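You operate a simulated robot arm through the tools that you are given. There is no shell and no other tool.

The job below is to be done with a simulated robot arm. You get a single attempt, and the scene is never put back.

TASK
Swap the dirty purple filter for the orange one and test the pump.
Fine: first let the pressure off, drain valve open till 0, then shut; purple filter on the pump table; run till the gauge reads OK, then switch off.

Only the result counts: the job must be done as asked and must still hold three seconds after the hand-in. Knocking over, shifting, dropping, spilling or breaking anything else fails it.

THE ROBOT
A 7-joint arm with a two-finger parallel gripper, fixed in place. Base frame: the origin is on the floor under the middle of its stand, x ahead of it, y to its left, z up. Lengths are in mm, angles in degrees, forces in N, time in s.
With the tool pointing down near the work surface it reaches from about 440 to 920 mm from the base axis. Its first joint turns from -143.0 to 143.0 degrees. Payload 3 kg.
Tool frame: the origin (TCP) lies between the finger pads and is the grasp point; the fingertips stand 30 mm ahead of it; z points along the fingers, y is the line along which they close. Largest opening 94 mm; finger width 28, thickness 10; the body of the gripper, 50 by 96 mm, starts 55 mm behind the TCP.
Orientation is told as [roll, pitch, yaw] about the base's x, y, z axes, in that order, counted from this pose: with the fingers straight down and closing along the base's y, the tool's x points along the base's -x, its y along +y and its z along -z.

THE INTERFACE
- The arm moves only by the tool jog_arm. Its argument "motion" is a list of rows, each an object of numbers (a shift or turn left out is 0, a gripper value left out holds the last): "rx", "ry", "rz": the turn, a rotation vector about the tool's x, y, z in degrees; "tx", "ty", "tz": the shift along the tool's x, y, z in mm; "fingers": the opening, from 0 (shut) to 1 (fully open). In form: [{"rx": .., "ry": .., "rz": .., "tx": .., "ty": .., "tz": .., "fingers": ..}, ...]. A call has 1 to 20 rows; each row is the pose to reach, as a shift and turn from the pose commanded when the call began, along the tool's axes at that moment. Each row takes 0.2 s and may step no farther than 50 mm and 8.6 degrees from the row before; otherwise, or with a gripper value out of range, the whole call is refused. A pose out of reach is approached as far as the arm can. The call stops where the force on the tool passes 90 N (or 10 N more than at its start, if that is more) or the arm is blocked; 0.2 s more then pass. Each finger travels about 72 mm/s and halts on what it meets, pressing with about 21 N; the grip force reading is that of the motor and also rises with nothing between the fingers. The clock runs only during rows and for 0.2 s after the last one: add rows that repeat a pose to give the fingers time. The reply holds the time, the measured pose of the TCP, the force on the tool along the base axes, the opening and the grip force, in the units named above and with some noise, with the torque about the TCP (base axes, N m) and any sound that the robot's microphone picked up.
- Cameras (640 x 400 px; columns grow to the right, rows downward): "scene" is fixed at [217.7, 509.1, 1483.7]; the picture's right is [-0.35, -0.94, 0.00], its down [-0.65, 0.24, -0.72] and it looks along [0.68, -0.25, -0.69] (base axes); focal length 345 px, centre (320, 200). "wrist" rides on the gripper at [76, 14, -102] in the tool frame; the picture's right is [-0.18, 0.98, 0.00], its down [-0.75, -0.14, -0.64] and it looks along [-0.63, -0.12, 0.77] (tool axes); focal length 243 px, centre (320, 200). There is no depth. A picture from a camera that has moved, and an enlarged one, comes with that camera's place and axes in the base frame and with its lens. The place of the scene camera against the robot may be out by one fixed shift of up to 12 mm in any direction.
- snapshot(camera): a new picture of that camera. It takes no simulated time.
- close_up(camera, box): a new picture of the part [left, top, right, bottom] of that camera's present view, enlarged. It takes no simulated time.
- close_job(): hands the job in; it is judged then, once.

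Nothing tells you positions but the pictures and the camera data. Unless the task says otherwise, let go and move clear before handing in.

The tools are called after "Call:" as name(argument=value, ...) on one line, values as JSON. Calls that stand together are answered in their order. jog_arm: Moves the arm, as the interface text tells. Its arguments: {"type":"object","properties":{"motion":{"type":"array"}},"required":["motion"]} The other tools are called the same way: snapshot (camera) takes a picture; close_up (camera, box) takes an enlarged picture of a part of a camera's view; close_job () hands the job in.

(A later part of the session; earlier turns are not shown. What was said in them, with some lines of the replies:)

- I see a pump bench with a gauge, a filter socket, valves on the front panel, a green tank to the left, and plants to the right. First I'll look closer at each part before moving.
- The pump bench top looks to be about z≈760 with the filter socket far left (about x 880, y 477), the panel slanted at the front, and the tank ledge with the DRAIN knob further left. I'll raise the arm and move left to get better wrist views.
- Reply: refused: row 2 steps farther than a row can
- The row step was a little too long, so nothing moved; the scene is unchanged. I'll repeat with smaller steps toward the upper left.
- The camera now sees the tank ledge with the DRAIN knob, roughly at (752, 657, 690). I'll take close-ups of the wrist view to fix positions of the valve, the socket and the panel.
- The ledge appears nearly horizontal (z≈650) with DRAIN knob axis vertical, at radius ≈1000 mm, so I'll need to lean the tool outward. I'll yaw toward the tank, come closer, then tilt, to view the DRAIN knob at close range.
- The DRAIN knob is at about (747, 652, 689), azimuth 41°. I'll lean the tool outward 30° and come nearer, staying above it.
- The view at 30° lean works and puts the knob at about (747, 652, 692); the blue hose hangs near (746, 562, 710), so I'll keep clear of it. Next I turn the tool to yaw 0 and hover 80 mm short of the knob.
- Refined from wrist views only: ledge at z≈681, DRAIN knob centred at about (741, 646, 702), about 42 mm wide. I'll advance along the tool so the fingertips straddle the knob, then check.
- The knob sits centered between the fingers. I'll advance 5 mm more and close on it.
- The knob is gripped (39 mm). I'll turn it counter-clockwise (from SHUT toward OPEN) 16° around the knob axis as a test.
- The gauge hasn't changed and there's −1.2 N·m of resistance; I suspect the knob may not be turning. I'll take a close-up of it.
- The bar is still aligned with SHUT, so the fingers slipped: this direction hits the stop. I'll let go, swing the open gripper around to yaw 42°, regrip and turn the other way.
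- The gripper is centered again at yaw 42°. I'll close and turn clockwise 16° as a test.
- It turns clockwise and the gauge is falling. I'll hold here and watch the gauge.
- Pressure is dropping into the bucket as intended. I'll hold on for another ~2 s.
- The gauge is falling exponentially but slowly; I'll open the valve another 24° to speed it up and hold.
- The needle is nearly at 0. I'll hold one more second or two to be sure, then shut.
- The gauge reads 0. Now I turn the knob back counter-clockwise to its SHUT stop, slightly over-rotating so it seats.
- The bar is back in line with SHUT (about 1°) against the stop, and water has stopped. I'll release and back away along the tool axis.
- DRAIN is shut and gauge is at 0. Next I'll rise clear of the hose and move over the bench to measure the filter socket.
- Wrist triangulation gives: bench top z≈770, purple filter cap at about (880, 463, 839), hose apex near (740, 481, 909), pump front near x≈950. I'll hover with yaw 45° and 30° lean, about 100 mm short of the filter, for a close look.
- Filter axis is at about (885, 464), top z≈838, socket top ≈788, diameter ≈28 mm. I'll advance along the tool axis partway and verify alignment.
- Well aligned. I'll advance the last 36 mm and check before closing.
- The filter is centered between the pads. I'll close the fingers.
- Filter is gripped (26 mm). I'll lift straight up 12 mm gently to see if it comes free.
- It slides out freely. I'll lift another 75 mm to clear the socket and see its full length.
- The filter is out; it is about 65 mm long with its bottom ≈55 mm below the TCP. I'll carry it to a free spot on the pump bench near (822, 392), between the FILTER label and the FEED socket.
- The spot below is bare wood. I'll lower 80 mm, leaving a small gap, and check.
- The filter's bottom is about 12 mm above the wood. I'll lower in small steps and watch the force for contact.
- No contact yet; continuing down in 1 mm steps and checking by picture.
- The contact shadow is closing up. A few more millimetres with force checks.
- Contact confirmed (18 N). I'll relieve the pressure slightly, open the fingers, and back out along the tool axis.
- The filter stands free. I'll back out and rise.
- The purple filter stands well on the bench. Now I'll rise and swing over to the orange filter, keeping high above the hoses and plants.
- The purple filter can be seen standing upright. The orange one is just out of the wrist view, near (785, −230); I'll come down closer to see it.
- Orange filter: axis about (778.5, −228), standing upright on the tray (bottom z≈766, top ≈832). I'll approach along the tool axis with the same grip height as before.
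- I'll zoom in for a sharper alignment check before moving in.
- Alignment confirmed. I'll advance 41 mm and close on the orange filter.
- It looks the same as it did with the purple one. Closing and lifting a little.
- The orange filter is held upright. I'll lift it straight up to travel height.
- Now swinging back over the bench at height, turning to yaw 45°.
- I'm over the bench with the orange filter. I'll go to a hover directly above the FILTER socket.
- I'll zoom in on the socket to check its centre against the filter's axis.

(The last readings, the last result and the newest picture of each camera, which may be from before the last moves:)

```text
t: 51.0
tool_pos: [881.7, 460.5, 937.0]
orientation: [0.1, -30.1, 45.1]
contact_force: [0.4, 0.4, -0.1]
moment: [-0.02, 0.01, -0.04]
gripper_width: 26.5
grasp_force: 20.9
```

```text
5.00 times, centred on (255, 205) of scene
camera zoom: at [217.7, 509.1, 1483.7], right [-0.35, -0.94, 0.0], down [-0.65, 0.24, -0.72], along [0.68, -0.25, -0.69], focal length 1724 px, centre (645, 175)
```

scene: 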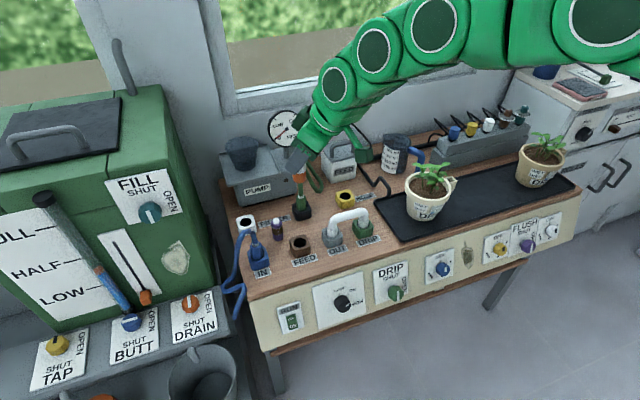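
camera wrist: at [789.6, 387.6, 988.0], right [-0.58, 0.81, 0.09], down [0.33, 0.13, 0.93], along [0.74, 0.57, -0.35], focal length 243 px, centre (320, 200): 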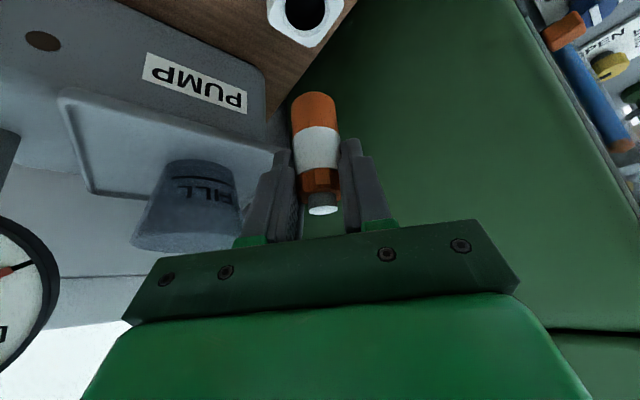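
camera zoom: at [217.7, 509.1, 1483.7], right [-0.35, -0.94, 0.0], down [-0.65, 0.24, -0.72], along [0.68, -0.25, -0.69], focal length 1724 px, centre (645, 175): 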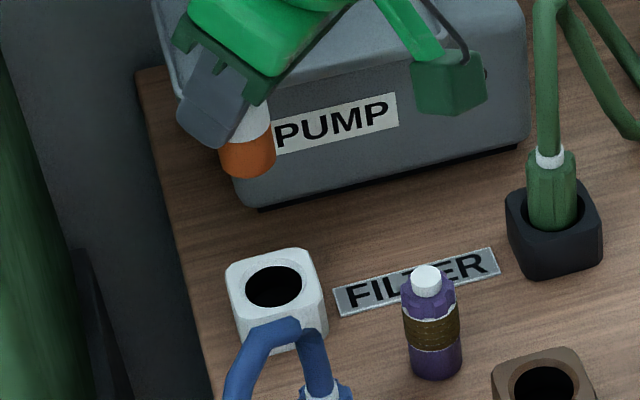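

The socket hole centre works out to (885, 464.8), matching the filter axis. I'll lower until the filter's bottom is just above the rim and check.

Call:
jog_arm(motion=[{"tx": 14, "tz": 24.2}, {"tx": 27, "tz": 46.8}, {"tx": 37, "tz": 64.1}, {"tx": 42.5, "tz": 73.6}])

Call:
snapshot(camera="wrist")

Call:
close_up(camera="wrist", box=[240, 30, 400, 150])

Call:
close_up(camera="scene", box=[225, 165, 305, 245])

```text
t: 52.0
tool_pos: [880.8, 459.9, 850.8]
orientation: [0.0, -29.9, 45.2]
contact_force: [0.2, 0.6, -0.6]
moment: [-0.02, -0.02, -0.02]
gripper_width: 26.6
grasp_force: 20.8
```

```text
taken
camera wrist: at [788.4, 387.7, 901.8], right [-0.58, 0.81, 0.09], down [0.33, 0.14, 0.93], along [0.74, 0.57, -0.35], focal length 243 px, centre (320, 200)
```

wrist: 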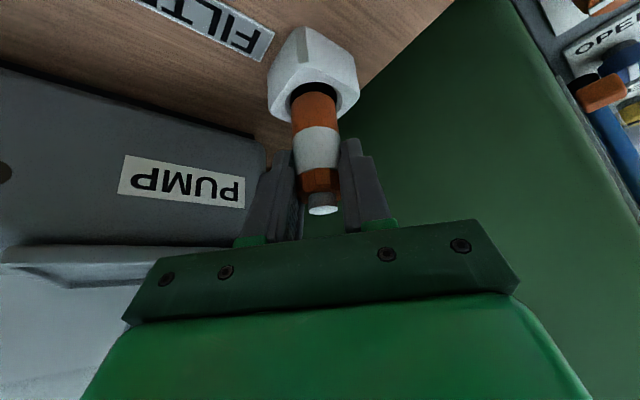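

```text
3.33 times, centred on (320, 90) of wrist
camera zoom: at [788.4, 387.7, 901.8], right [-0.58, 0.81, 0.09], down [0.33, 0.14, 0.93], along [0.74, 0.57, -0.35], focal length 809 px, centre (320, 567)
```

zoom: 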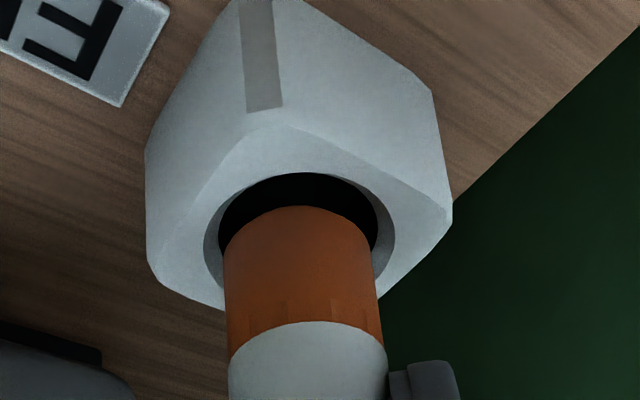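

```text
5.00 times, centred on (265, 205) of scene
camera zoom: at [217.7, 509.1, 1483.7], right [-0.35, -0.94, 0.0], down [-0.65, 0.24, -0.72], along [0.68, -0.25, -0.69], focal length 1724 px, centre (595, 175)
```

zoom: 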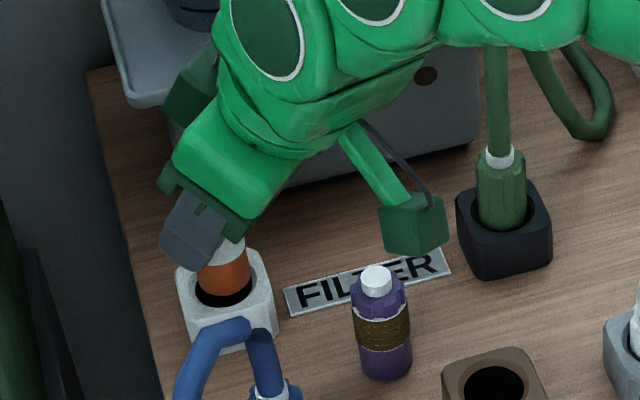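

Aligned to within about a millimetre. I'll descend in small steps watching the force.

Call:
jog_arm(motion=[{"tx": 2, "ty": -0.3, "tz": 3.46}, {"tx": 4, "ty": -0.5, "tz": 6.93}, {"tx": 6, "ty": -0.5, "tz": 10.4}])

Call:
close_up(camera="wrist", box=[240, 30, 400, 150])

```text
t: 52.8
tool_pos: [881.9, 460.9, 839.0]
orientation: [0.0, -30.1, 45.1]
contact_force: [-0.4, 2.0, 0.0]
moment: [0.11, -0.03, 0.03]
gripper_width: 26.4
grasp_force: 20.6
```

```text
3.33 times, centred on (320, 90) of wrist
camera zoom: at [789.5, 387.6, 890.1], right [-0.58, 0.81, 0.09], down [0.33, 0.13, 0.93], along [0.74, 0.57, -0.35], focal length 809 px, centre (320, 567)
```

zoom: 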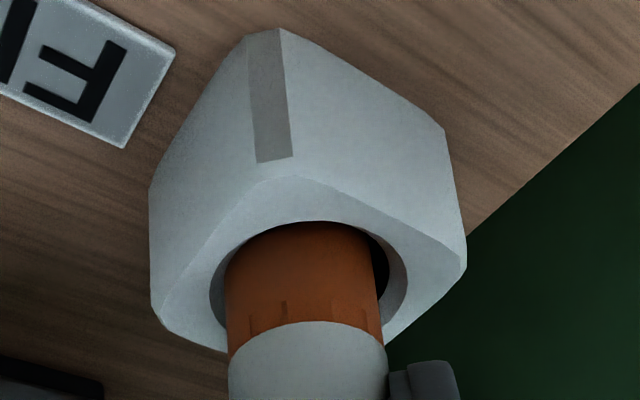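

It's entering the hole, touching lightly on one side (2 N). I'll shift back ~0.8 mm and continue down.

Call:
jog_arm(motion=[{"ty": 0.8}, {"tx": 1.5, "ty": 0.9, "tz": 2.6}, {"tx": 3, "ty": 0.9, "tz": 5.2}])

Call:
close_up(camera="wrist", box=[240, 50, 400, 170])

```text
t: 53.6
tool_pos: [881.3, 459.4, 832.5]
orientation: [0.0, -30.0, 45.1]
contact_force: [-0.6, -0.4, -0.8]
moment: [0.02, 0.0, 0.01]
gripper_width: 26.4
grasp_force: 20.4
```

```text
3.33 times, centred on (320, 110) of wrist
camera zoom: at [788.9, 387.8, 883.9], right [-0.58, 0.81, 0.09], down [0.33, 0.14, 0.93], along [0.74, 0.57, -0.35], focal length 809 px, centre (320, 500)
```

zoom: 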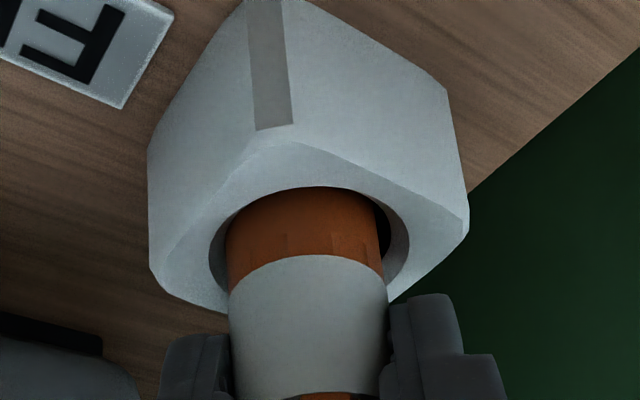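

No side force now. Continuing down toward the seat.

Call:
jog_arm(motion=[{"tx": 1, "tz": 1.73}, {"tx": 2, "tz": 3.46}])

Call:
jog_arm(motion=[{"tx": 0.5, "tz": 0.87}, {"tx": 1, "tz": 1.73}])

```text
t: 54.2
tool_pos: [880.8, 461.1, 828.8]
orientation: [0.0, -30.0, 45.1]
contact_force: [0.2, -0.3, 0.2]
moment: [-0.03, -0.02, -0.03]
gripper_width: 26.8
grasp_force: 20.8
```

```text
t: 54.8
tool_pos: [881.5, 461.4, 827.9]
orientation: [-0.1, -30.3, 45.2]
contact_force: [1.7, 1.1, 18.2]
moment: [0.07, -0.06, 0.03]
gripper_width: 27.0
grasp_force: 21.2
```

The filter seats at the same depth as the old one (18 N). I'll press one millimetre more to make sure it's fully home, and look.

Call:
jog_arm(motion=[{"tx": 0.5, "tz": 0.87}])

Call:
close_up(camera="wrist", box=[220, 50, 420, 220])

```text
t: 55.2
tool_pos: [881.5, 461.5, 826.2]
orientation: [-0.1, -30.2, 45.1]
contact_force: [2.3, 2.6, 23.2]
moment: [0.19, -0.17, 0.0]
gripper_width: 26.8
grasp_force: 21.4
```

```text
2.35 times, centred on (320, 135) of wrist
camera zoom: at [789.0, 388.5, 877.8], right [-0.58, 0.81, 0.09], down [0.33, 0.13, 0.93], along [0.74, 0.57, -0.35], focal length 571 px, centre (320, 353)
```

zoom: 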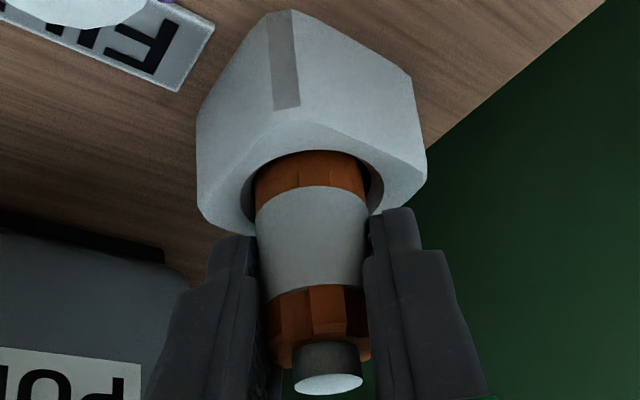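

It's fully seated like the old one. I'll ease off, open, and withdraw upward along the tool axis.

Call:
jog_arm(motion=[{"tx": -0.8, "tz": -1.4}, {"tx": -0.8, "tz": -1.4, "fingers": 0.4}, {"tx": -0.8, "tz": -1.4, "fingers": 0.55}, {"tx": -0.8, "tz": -1.4, "fingers": 0.55}, {"tx": -0.8, "tz": -20}, {"tx": -0.8, "tz": -50}, {"tx": -0.8, "tz": -90}])

Call:
snapshot(camera="wrist")

Call:
close_up(camera="scene", box=[225, 165, 325, 245])

```text
t: 56.8
tool_pos: [848.5, 427.7, 902.6]
orientation: [-0.1, -29.9, 45.2]
contact_force: [-0.5, 0.3, 0.3]
moment: [0.01, 0.02, 0.01]
gripper_width: 51.9
grasp_force: 0.0
```

```text
taken
camera wrist: at [756.9, 355.7, 954.1], right [-0.58, 0.81, 0.09], down [0.34, 0.14, 0.93], along [0.74, 0.57, -0.35], focal length 243 px, centre (320, 200)
```

wrist: 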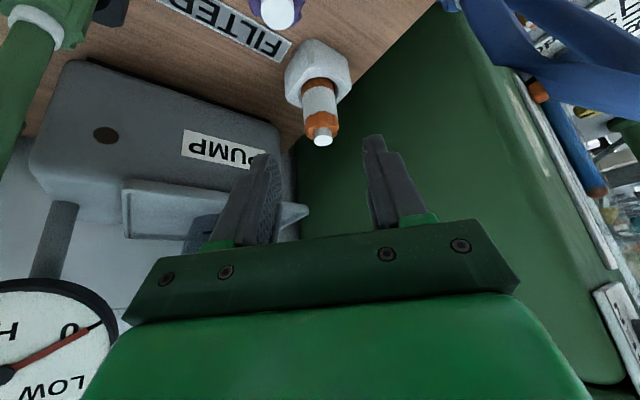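

```text
5.00 times, centred on (275, 205) of scene
camera zoom: at [217.7, 509.1, 1483.7], right [-0.35, -0.94, 0.0], down [-0.65, 0.24, -0.72], along [0.68, -0.25, -0.69], focal length 1724 px, centre (545, 175)
```

zoom: 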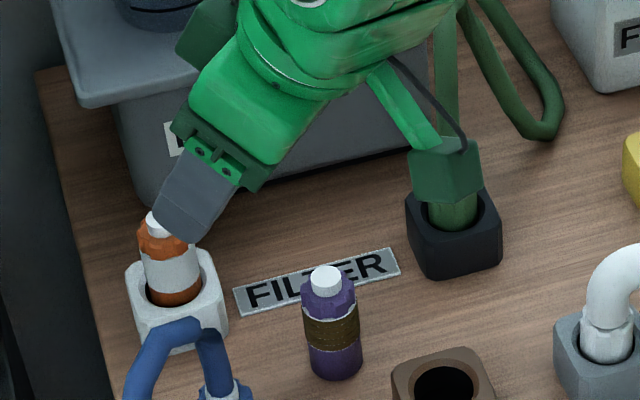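

The orange filter is in place and the gripper is clear. Next I'll retreat above the bench and turn to face the front panel to look at the RUN switch.

Call:
jog_arm(motion=[{"tz": -30}, {"tz": -65}, {"tz": -100}, {"rx": 3.75, "rz": 6.5, "tx": 12.9, "ty": 22.5, "tz": -110}, {"rx": 7.5, "rz": 13, "tx": 25.9, "ty": 45, "tz": -120}, {"rx": 11.25, "rz": 19.5, "tx": 38.8, "ty": 67.4, "tz": -130}, {"rx": 15, "rz": 26, "tx": 51.7, "ty": 89.9, "tz": -140}, {"rx": 18.75, "rz": 32.5, "tx": 64.7, "ty": 112.4, "tz": -150}, {"rx": 22.5, "rz": 39, "tx": 77.6, "ty": 134.9, "tz": -157}])

Call:
snapshot(camera="wrist")

Call:
snapshot(camera="scene")

```text
t: 58.8
tool_pos: [651.7, 421.3, 1000.2]
orientation: [0.0, -30.0, 0.0]
contact_force: [0.2, 0.0, 0.1]
moment: [0.01, -0.01, 0.0]
gripper_width: 51.6
grasp_force: 0.0
```

```text
taken
camera wrist: at [534.4, 436.4, 1051.4], right [0.16, 0.98, 0.09], down [0.33, -0.14, 0.93], along [0.93, -0.12, -0.35], focal length 243 px, centre (320, 200)
```

wrist: 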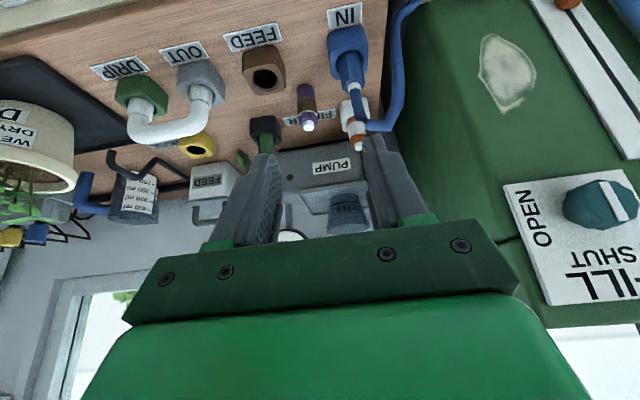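

```text
taken
```

scene: 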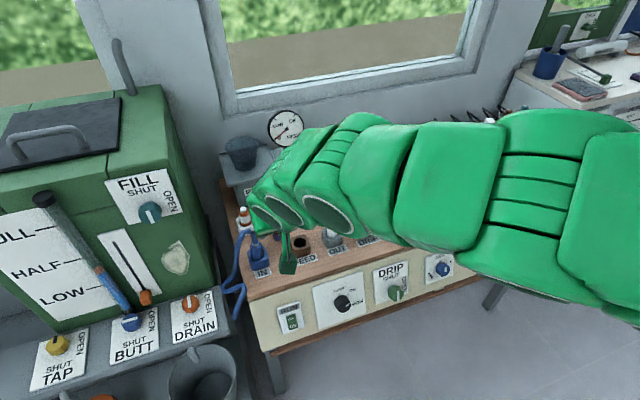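

The FILL, IN hose, and filters look fine. Now I'll back away from the bench and lower to look at the front panel.

Call:
jog_arm(motion=[{"tx": 38.6, "tz": 16.2, "fingers": 0}, {"tx": 77.1, "tz": 32.4, "fingers": 0}, {"tx": 115.7, "tz": 48.6, "fingers": 0}, {"tx": 154.3, "tz": 64.9}, {"tx": 192.8, "tz": 81.1}, {"tx": 231.4, "tz": 97.3}])

Call:
snapshot(camera="wrist")

Call:
snapshot(camera="scene")

```text
t: 60.2
tool_pos: [499.5, 421.4, 801.9]
orientation: [0.0, -30.1, -0.1]
contact_force: [0.1, 0.5, -0.1]
moment: [0.0, -0.03, 0.01]
gripper_width: 0.2
grasp_force: 20.8
```

```text
taken
camera wrist: at [383.0, 435.8, 852.1], right [0.16, 0.98, 0.09], down [0.33, -0.14, 0.93], along [0.93, -0.12, -0.35], focal length 243 px, centre (320, 200)
```

wrist: 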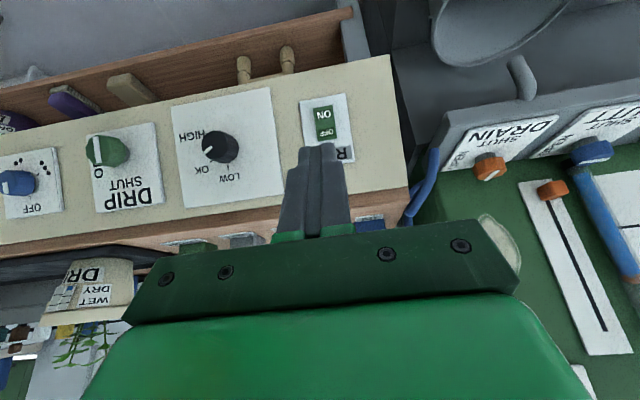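

```text
taken
```

scene: 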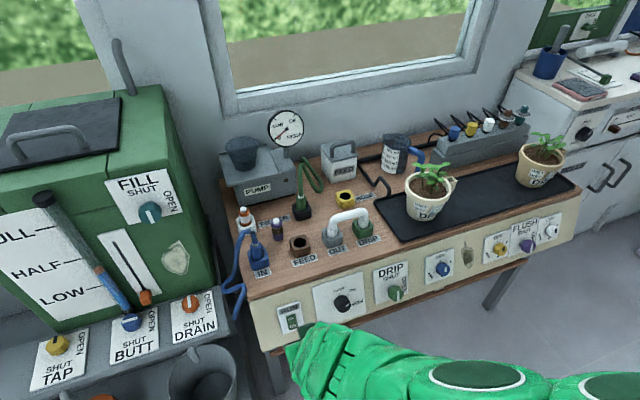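

Call:
close_up(camera="wrist", box=[260, 60, 400, 180])

Call:
close_up(camera="wrist", box=[70, 80, 300, 230])

Call:
close_up(camera="scene", box=[260, 270, 380, 350])

Call:
close_up(camera="scene", box=[225, 165, 325, 255])

```text
3.33 times, centred on (330, 120) of wrist
camera zoom: at [383.0, 435.8, 852.1], right [0.16, 0.98, 0.09], down [0.33, -0.14, 0.93], along [0.93, -0.12, -0.35], focal length 809 px, centre (287, 467)
```

zoom: 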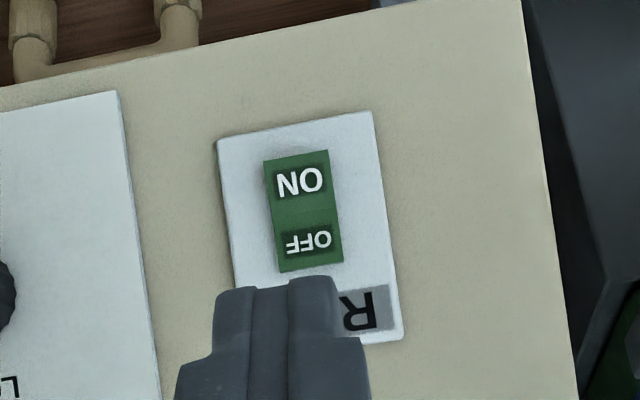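

```text
2.67 times, centred on (185, 155) of wrist
camera zoom: at [383.0, 435.8, 852.1], right [0.16, 0.98, 0.09], down [0.33, -0.14, 0.93], along [0.93, -0.12, -0.35], focal length 647 px, centre (680, 320)
```

zoom: 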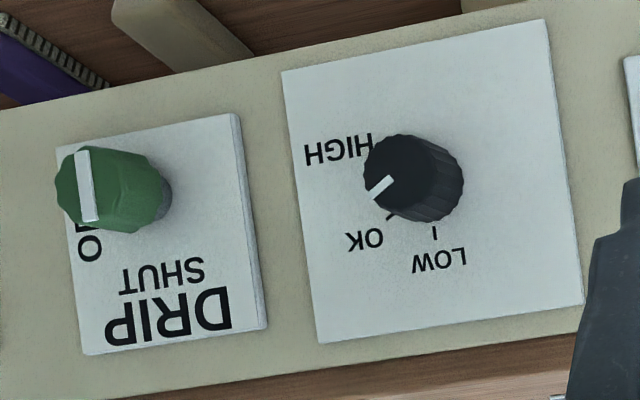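

```text
5.00 times, centred on (320, 310) of scene
camera zoom: at [217.7, 509.1, 1483.7], right [-0.35, -0.94, 0.0], down [-0.65, 0.24, -0.72], along [0.68, -0.25, -0.69], focal length 1724 px, centre (320, -350)
```

zoom: 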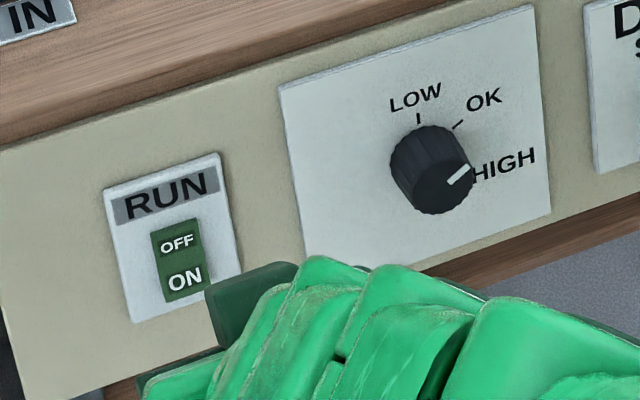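

```text
4.44 times, centred on (275, 210) of scene
camera zoom: at [217.7, 509.1, 1483.7], right [-0.35, -0.94, 0.0], down [-0.65, 0.24, -0.72], along [0.68, -0.25, -0.69], focal length 1532 px, centre (520, 156)
```

zoom: 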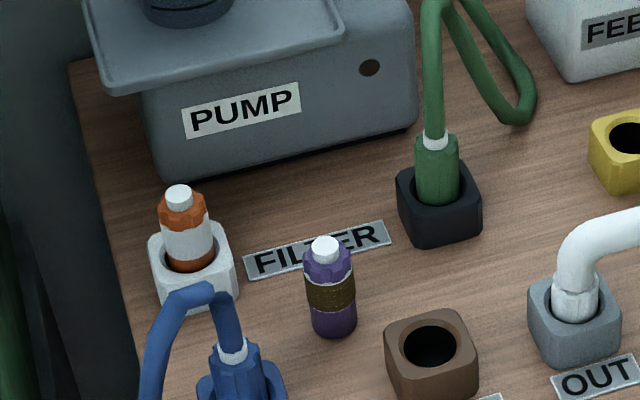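

The selector points at OK, the DRIP valve is shut, and the rocker is in OFF: the ON half sticks out, at about (623.5, 419.6, 652), with the OFF centre at (635, 419.5, 671). I'll bring the closed fingertips to about 25 mm in front of the ON half.

Call:
jog_arm(motion=[{"tx": -0.2, "ty": -0.5, "tz": 40}, {"tx": -0.4, "ty": -1, "tz": 80}, {"tx": -0.7, "ty": -1.8, "tz": 115}, {"tx": -0.9, "ty": -1.8, "tz": 143.6}])

Call:
snapshot(camera="wrist")

Call:
snapshot(camera="scene")

```text
t: 61.2
tool_pos: [570.3, 420.3, 676.2]
orientation: [0.0, -29.9, 0.0]
contact_force: [-0.2, -0.5, 0.2]
moment: [-0.01, 0.03, -0.01]
gripper_width: 0.0
grasp_force: 20.6
```

```text
taken
camera wrist: at [454.1, 434.0, 728.1], right [0.16, 0.98, 0.09], down [0.33, -0.14, 0.93], along [0.93, -0.12, -0.35], focal length 243 px, centre (320, 200)
```

wrist: 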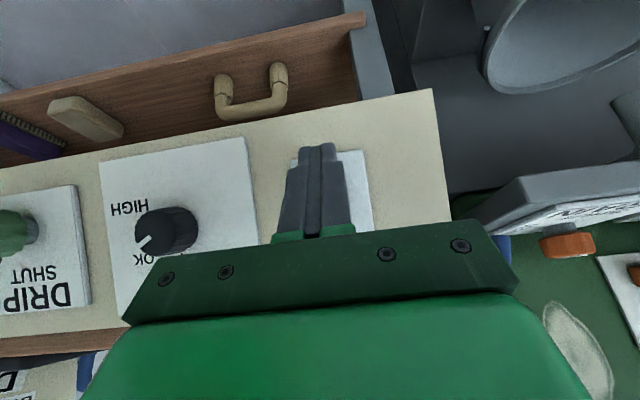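

```text
taken
```

scene: 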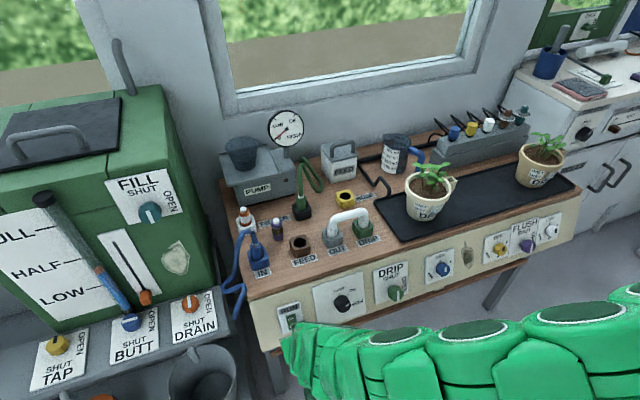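

The fingertips are in front of the rocker. I'll push along the panel's normal in measured steps toward contact.

Call:
jog_arm(motion=[{"tx": -6.2, "tz": 7.9}, {"tx": -12.3, "tz": 15.7}, {"tx": -14.8, "tz": 18.9}])

Call:
close_up(camera="scene", box=[260, 270, 380, 350])

Call:
snapshot(camera="wrist")

```text
t: 62.0
tool_pos: [594.4, 420.1, 668.3]
orientation: [0.1, -30.0, 0.0]
contact_force: [-0.7, -0.2, 0.2]
moment: [0.0, -0.02, -0.01]
gripper_width: 0.0
grasp_force: 21.4
```

```text
5.00 times, centred on (320, 310) of scene
camera zoom: at [217.7, 509.1, 1483.7], right [-0.35, -0.94, 0.0], down [-0.65, 0.24, -0.72], along [0.68, -0.25, -0.69], focal length 1724 px, centre (320, -350)
```

zoom: 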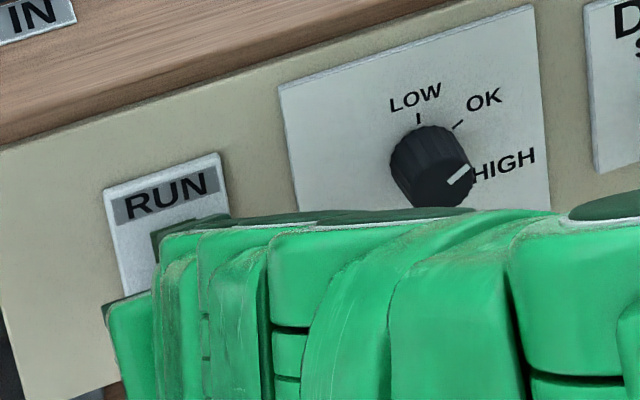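

```text
taken
camera wrist: at [477.9, 434.4, 719.9], right [0.16, 0.98, 0.09], down [0.33, -0.14, 0.93], along [0.93, -0.12, -0.35], focal length 243 px, centre (320, 200)
```

wrist: 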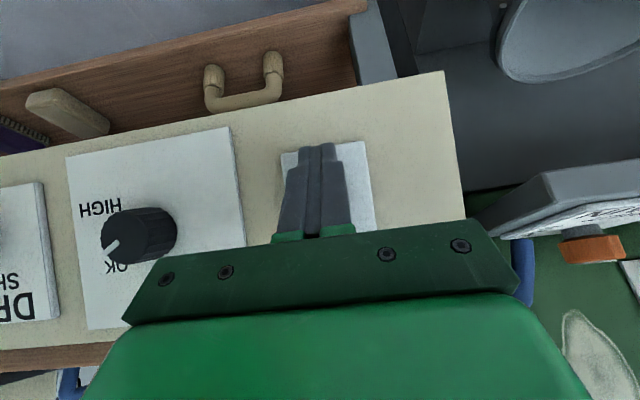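

No contact yet. Pushing on in 2 mm steps.

Call:
jog_arm(motion=[{"tx": -1.23, "tz": 1.57}, {"tx": -2.46, "tz": 3.15}])

Call:
close_up(camera="scene", box=[255, 95, 325, 160])

```text
t: 62.6
tool_pos: [596.8, 420.1, 667.5]
orientation: [0.0, -30.0, 0.0]
contact_force: [-26.6, -4.2, 16.4]
moment: [-0.01, 0.1, -0.14]
gripper_width: 0.0
grasp_force: 20.7
```

```text
6.15 times, centred on (290, 128) of scene
camera zoom: at [217.7, 509.1, 1483.7], right [-0.35, -0.94, 0.0], down [-0.65, 0.24, -0.72], along [0.68, -0.25, -0.69], focal length 2121 px, centre (505, 646)
```

zoom: 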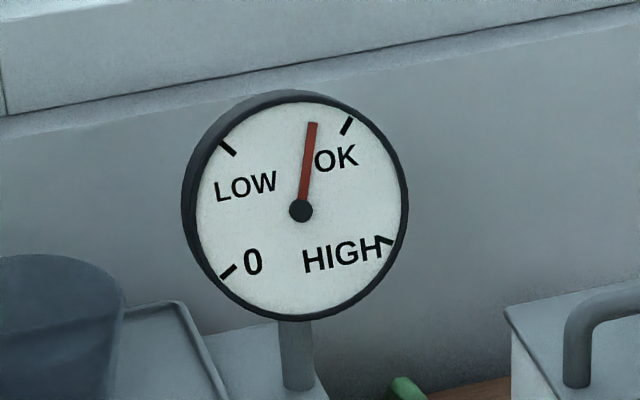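

The pump is on and the gauge is already climbing close to OK. I'll back off and move in front of the OFF half, then check the gauge.

Call:
jog_arm(motion=[{"tx": 7.4, "tz": -9.4}, {"tx": -14.2, "tz": -28.9}])

Call:
close_up(camera="scene", box=[255, 95, 325, 160])

Call:
snapshot(camera="wrist")

Call:
close_up(camera="scene", box=[260, 270, 380, 350])

```text
t: 63.2
tool_pos: [594.6, 420.3, 699.0]
orientation: [-0.1, -30.0, 0.1]
contact_force: [-0.6, -0.7, 0.3]
moment: [-0.02, -0.02, 0.0]
gripper_width: 0.2
grasp_force: 21.0
```

```text
6.15 times, centred on (290, 128) of scene
camera zoom: at [217.7, 509.1, 1483.7], right [-0.35, -0.94, 0.0], down [-0.65, 0.24, -0.72], along [0.68, -0.25, -0.69], focal length 2121 px, centre (505, 646)
```

zoom: 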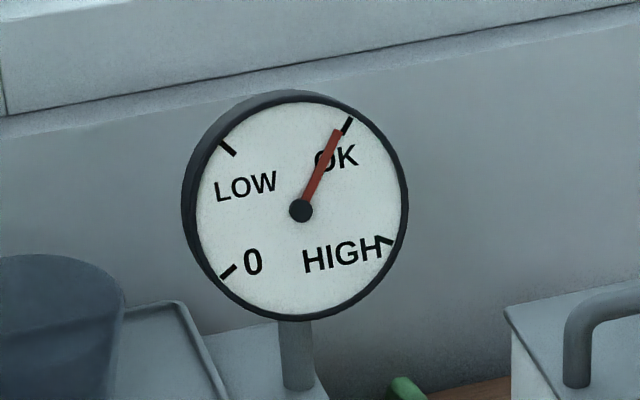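

```text
taken
camera wrist: at [479.2, 433.5, 749.7], right [0.16, 0.98, 0.09], down [0.33, -0.14, 0.93], along [0.93, -0.12, -0.35], focal length 243 px, centre (320, 200)
```

wrist: 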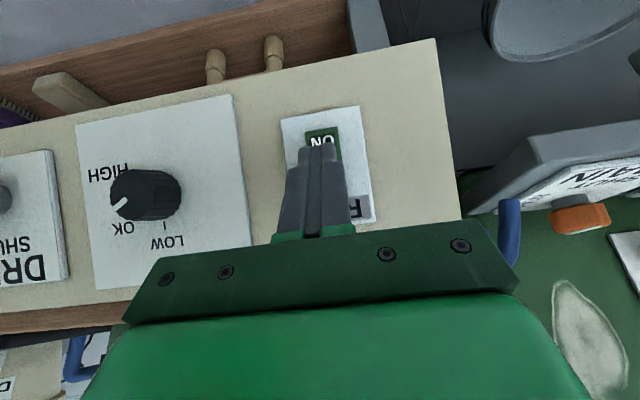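

```text
5.00 times, centred on (320, 310) of scene
camera zoom: at [217.7, 509.1, 1483.7], right [-0.35, -0.94, 0.0], down [-0.65, 0.24, -0.72], along [0.68, -0.25, -0.69], focal length 1724 px, centre (320, -350)
```

zoom: 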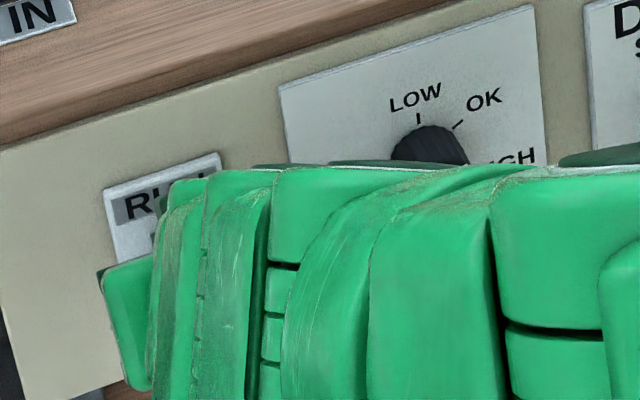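

The needle is at about 25° and the OK mark is at 29°; the rise has slowed sharply, so it appears to be regulated to OK. I'll wait a brief moment and check again.

Call:
jog_arm(motion=[{"tx": 0}])

Call:
close_up(camera="scene", box=[255, 95, 325, 160])

```text
t: 63.6
tool_pos: [596.2, 420.0, 698.8]
orientation: [0.0, -30.1, 0.1]
contact_force: [0.7, 0.2, 0.3]
moment: [0.0, 0.0, 0.06]
gripper_width: 0.0
grasp_force: 20.6
```

```text
6.15 times, centred on (290, 128) of scene
camera zoom: at [217.7, 509.1, 1483.7], right [-0.35, -0.94, 0.0], down [-0.65, 0.24, -0.72], along [0.68, -0.25, -0.69], focal length 2121 px, centre (505, 646)
```

zoom: 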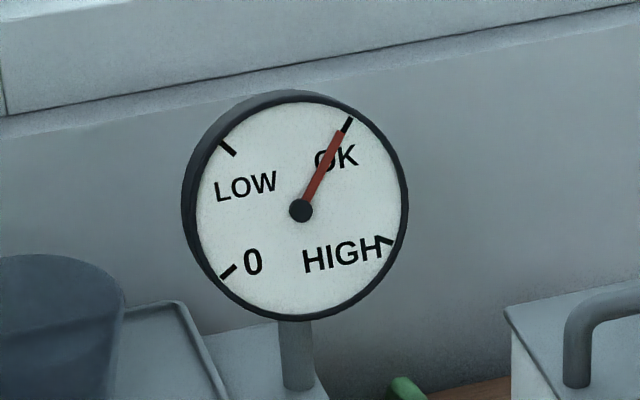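

The needle is on the OK mark and steady. Now I press the OFF half.

Call:
jog_arm(motion=[{"tx": -4.9, "tz": 6.3}, {"tx": -7.4, "tz": 9.4}, {"tx": -8.6, "tz": 11}, {"tx": -9.5, "tz": 12.1}])

Call:
close_up(camera="scene", box=[255, 95, 325, 160])

Call:
snapshot(camera="wrist")

```text
t: 64.5
tool_pos: [605.9, 420.4, 693.8]
orientation: [-0.4, -30.0, 0.2]
contact_force: [-40.5, -11.6, 40.2]
moment: [-0.37, -0.32, -0.29]
gripper_width: 0.0
grasp_force: 21.3
stopped in row 4: the force on the tool passed its limit at 101 N (the readings are from after the stop); the commanded pose is now the measured one
```

```text
6.15 times, centred on (290, 128) of scene
camera zoom: at [217.7, 509.1, 1483.7], right [-0.35, -0.94, 0.0], down [-0.65, 0.24, -0.72], along [0.68, -0.25, -0.69], focal length 2121 px, centre (505, 646)
```

zoom: 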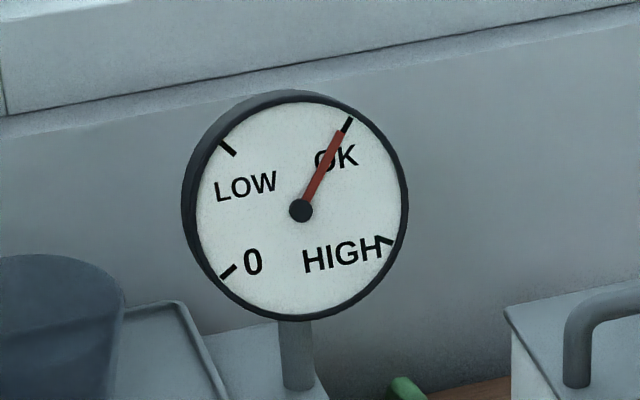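

```text
taken
camera wrist: at [490.5, 434.1, 745.2], right [0.16, 0.98, 0.09], down [0.33, -0.14, 0.93], along [0.93, -0.12, -0.35], focal length 243 px, centre (320, 200)
```

wrist: 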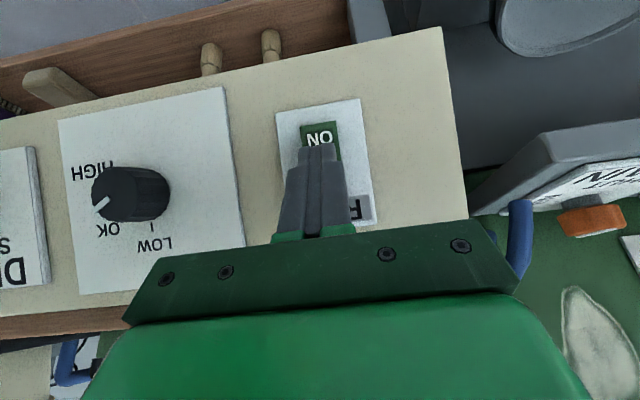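

It hit a firm stop (force limit). I'll back away and inspect the rocker's state.

Call:
jog_arm(motion=[{"tx": 6.2, "tz": -7.9}, {"tx": 18.5, "tz": -23.6}])

Call:
close_up(camera="wrist", box=[260, 80, 400, 240])

Call:
close_up(camera="scene", box=[255, 95, 325, 160])

Call:
close_up(camera="scene", box=[260, 270, 380, 350])

```text
t: 65.1
tool_pos: [580.4, 419.0, 704.5]
orientation: [-0.1, -30.0, 0.2]
contact_force: [0.8, -0.2, -0.7]
moment: [-0.04, 0.02, 0.01]
gripper_width: 0.1
grasp_force: 21.1
```

```text
2.50 times, centred on (330, 160) of wrist
camera zoom: at [463.3, 434.5, 756.1], right [0.16, 0.98, 0.09], down [0.33, -0.14, 0.93], along [0.93, -0.12, -0.35], focal length 606 px, centre (295, 300)
```

zoom: 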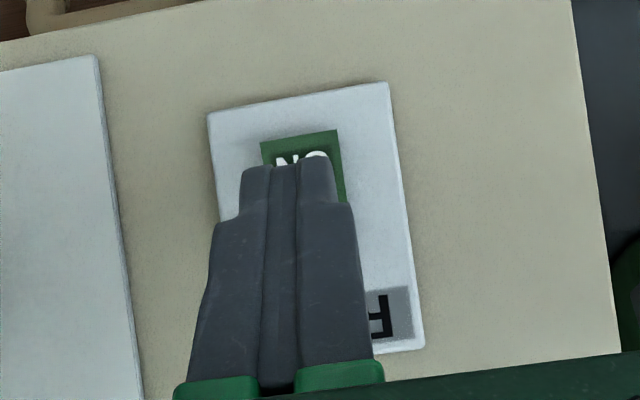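

```text
6.15 times, centred on (290, 128) of scene
camera zoom: at [217.7, 509.1, 1483.7], right [-0.35, -0.94, 0.0], down [-0.65, 0.24, -0.72], along [0.68, -0.25, -0.69], focal length 2121 px, centre (505, 646)
```

zoom: 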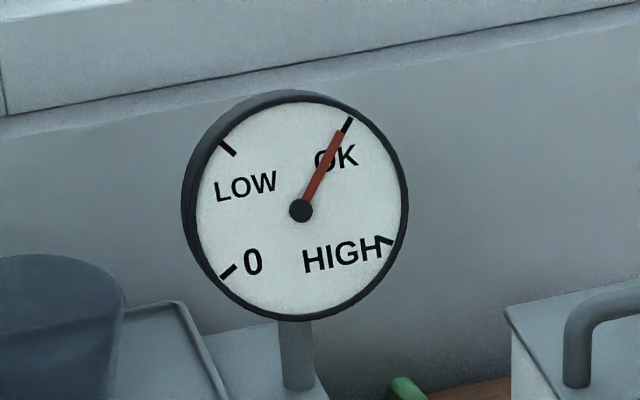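

```text
5.00 times, centred on (320, 310) of scene
camera zoom: at [217.7, 509.1, 1483.7], right [-0.35, -0.94, 0.0], down [-0.65, 0.24, -0.72], along [0.68, -0.25, -0.69], focal length 1724 px, centre (320, -350)
```

zoom: 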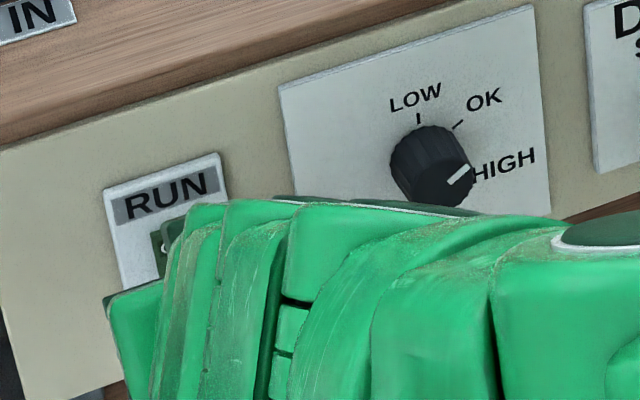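

I'll retreat to the same viewpoint as before so I can compare the rocker with its earlier OFF look.

Call:
jog_arm(motion=[{"tx": 7, "ty": 0.8, "tz": -42}, {"tx": 14, "ty": 1.6, "tz": -84}, {"tx": 21.4, "ty": 2.4, "tz": -124.8}])

Call:
close_up(camera="wrist", box=[260, 60, 400, 180])

Call:
close_up(camera="scene", box=[255, 95, 325, 160])

Call:
close_up(camera="scene", box=[260, 270, 380, 350])

```text
t: 65.9
tool_pos: [498.8, 422.6, 803.8]
orientation: [-0.1, -30.0, 0.2]
contact_force: [0.4, 0.3, 0.9]
moment: [0.02, 0.01, 0.0]
gripper_width: 0.0
grasp_force: 21.0
```

```text
3.33 times, centred on (330, 120) of wrist
camera zoom: at [381.9, 436.9, 853.6], right [0.16, 0.98, 0.09], down [0.33, -0.14, 0.93], along [0.93, -0.12, -0.35], focal length 809 px, centre (287, 467)
```

zoom: 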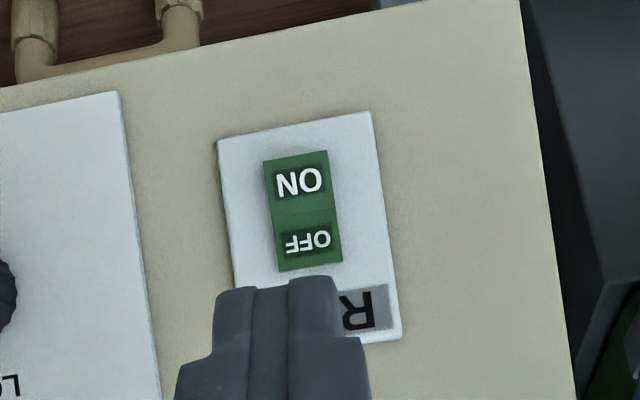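

```text
6.15 times, centred on (290, 128) of scene
camera zoom: at [217.7, 509.1, 1483.7], right [-0.35, -0.94, 0.0], down [-0.65, 0.24, -0.72], along [0.68, -0.25, -0.69], focal length 2121 px, centre (505, 646)
```

zoom: 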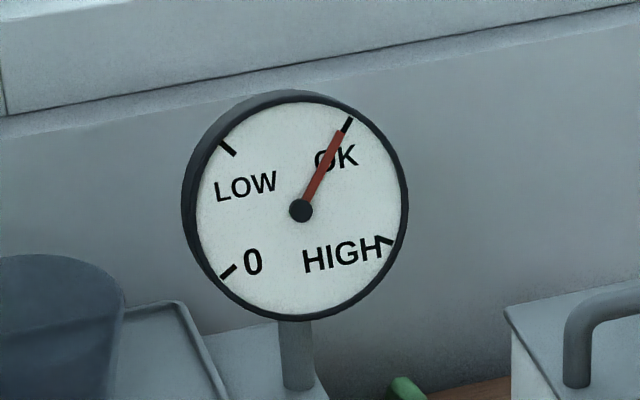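

```text
5.00 times, centred on (320, 310) of scene
camera zoom: at [217.7, 509.1, 1483.7], right [-0.35, -0.94, 0.0], down [-0.65, 0.24, -0.72], along [0.68, -0.25, -0.69], focal length 1724 px, centre (320, -350)
```

zoom: 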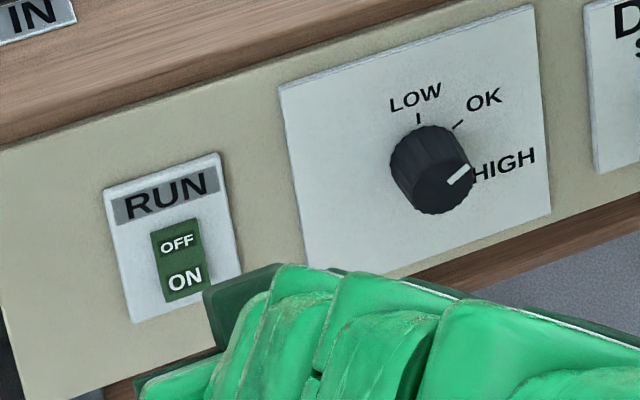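

The rocker looks exactly as it did before running (OFF), and the gauge is holding at OK. I'll move further clear, wait, and do a final check of everything.

Call:
jog_arm(motion=[{"tx": -20, "tz": -34.6}, {"tx": -40, "tz": -69.3}, {"tx": -60, "tz": -104}, {"tx": -80, "tz": -138.6}, {"tx": -100, "tz": -173.2}, {"tx": -100, "tz": -173.2}, {"tx": -100, "tz": -173.2}, {"tx": -100, "tz": -173.2}, {"tx": -100, "tz": -173.2}, {"tx": -100, "tz": -173.2}])

Call:
snapshot(camera="scene")

Call:
snapshot(camera="wrist")

Call:
close_up(camera="scene", box=[255, 95, 325, 160])

Call:
close_up(camera="scene", box=[225, 165, 325, 255])

Call:
close_up(camera="scene", box=[100, 270, 260, 400])

Call:
close_up(camera="scene", box=[260, 270, 380, 350])

```text
t: 68.1
tool_pos: [499.1, 422.0, 1001.5]
orientation: [-0.2, -30.0, 0.1]
contact_force: [-0.2, -0.2, 0.1]
moment: [0.03, 0.0, -0.01]
gripper_width: 0.0
grasp_force: 21.4
```

```text
taken
```

scene: 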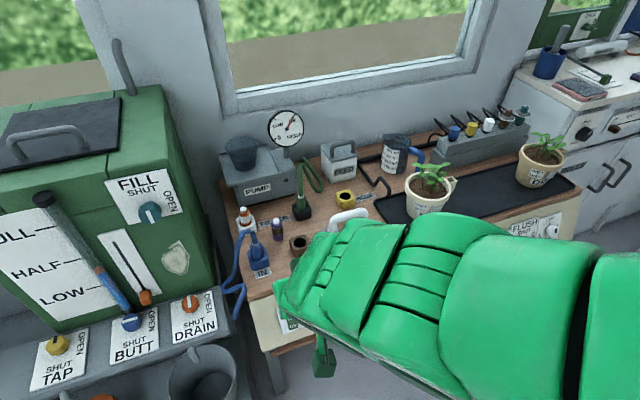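

```text
taken
camera wrist: at [381.8, 437.7, 1053.2], right [0.16, 0.98, 0.09], down [0.33, -0.14, 0.93], along [0.93, -0.12, -0.35], focal length 243 px, centre (320, 200)
```

wrist: 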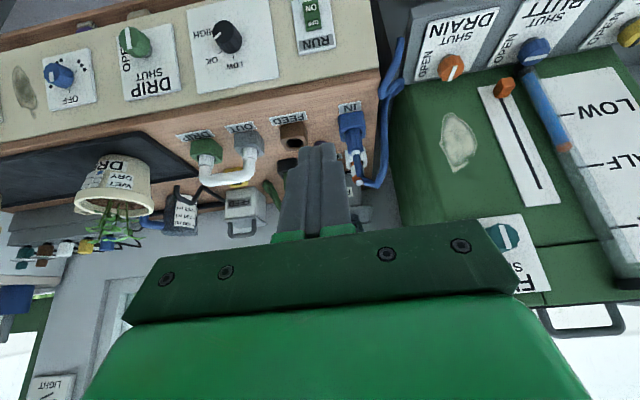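

```text
6.15 times, centred on (290, 128) of scene
camera zoom: at [217.7, 509.1, 1483.7], right [-0.35, -0.94, 0.0], down [-0.65, 0.24, -0.72], along [0.68, -0.25, -0.69], focal length 2121 px, centre (505, 646)
```

zoom: 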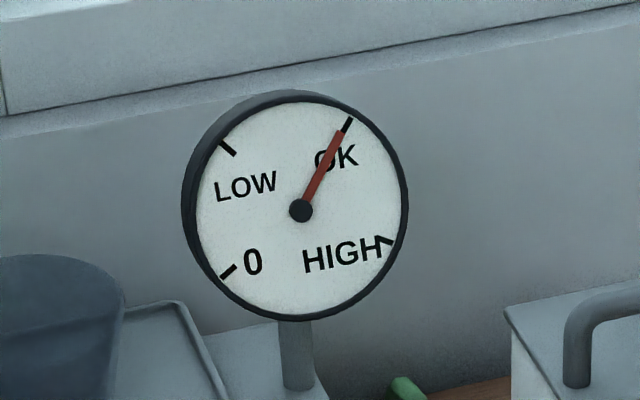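

```text
4.44 times, centred on (275, 210) of scene
camera zoom: at [217.7, 509.1, 1483.7], right [-0.35, -0.94, 0.0], down [-0.65, 0.24, -0.72], along [0.68, -0.25, -0.69], focal length 1532 px, centre (520, 156)
```

zoom: 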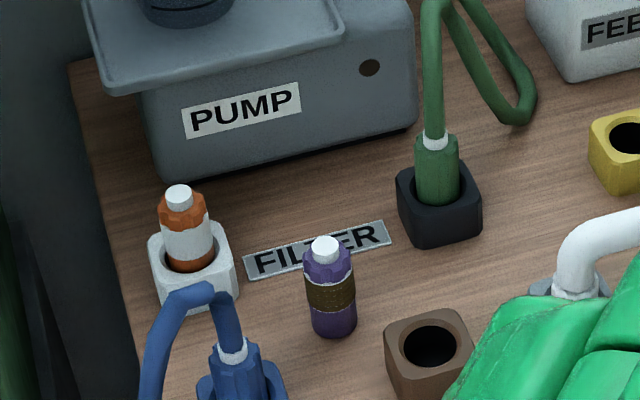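

```text
3.08 times, centred on (180, 335) of scene
camera zoom: at [217.7, 509.1, 1483.7], right [-0.35, -0.94, 0.0], down [-0.65, 0.24, -0.72], along [0.68, -0.25, -0.69], focal length 1061 px, centre (751, -215)
```

zoom: 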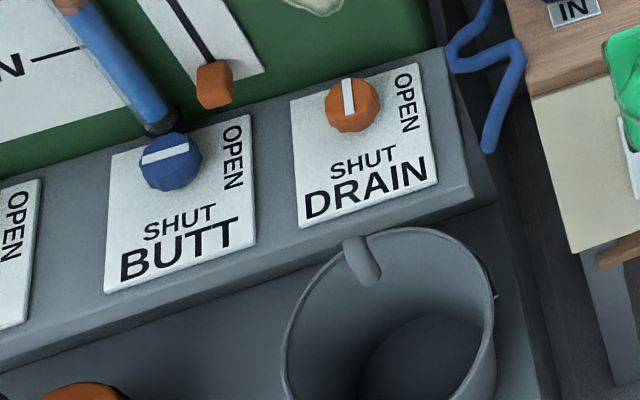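

```text
5.00 times, centred on (320, 310) of scene
camera zoom: at [217.7, 509.1, 1483.7], right [-0.35, -0.94, 0.0], down [-0.65, 0.24, -0.72], along [0.68, -0.25, -0.69], focal length 1724 px, centre (320, -350)
```

zoom: 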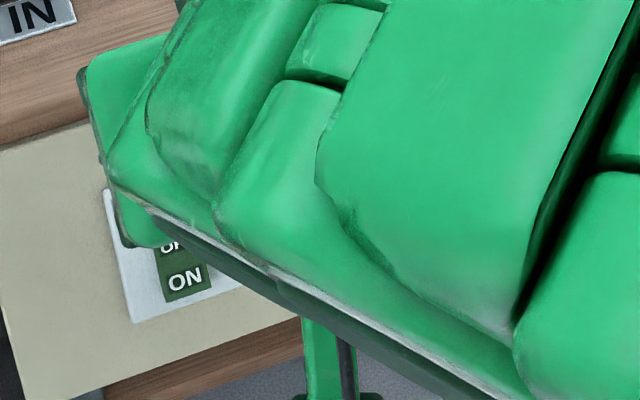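

The job is done and checked, so I'm handing it in:
- **DRAIN:** shut, lined up with its mark, and the spout isn't dripping.
- **Orange filter:** seated in the FILTER socket.
- **Purple filter:** standing on the pump bench.
- **RUN switch:** OFF.
- **Gauge:** holding at OK.
- **Arm:** clear of everything.

Call:
close_job()

```text
The job is handed in.
```

The dirty purple filter is out, the orange one is in, and the pump built up to OK in the test; the job is handed in.

- **Pressure:** I opened the DRAIN valve until the gauge read 0, then shut it against its stop. Its bucket caught the water.
- **Filters:** The orange filter sits in the FILTER socket at the same depth as the old one. The purple one stands upright on the pump table, next to the FILTER label.
- **Pump test:** The pressure selector was already at OK, so I left it there. With RUN on, the gauge rose to the OK mark in about a second and held there, and I switched it off. It was still at OK about four seconds later, just before I handed in.

When I pressed OFF, the push stopped at the arm's 90 N force limit (it read 101 N). The switch looked normal afterwards, exactly as it did before the run, and nothing else moved.
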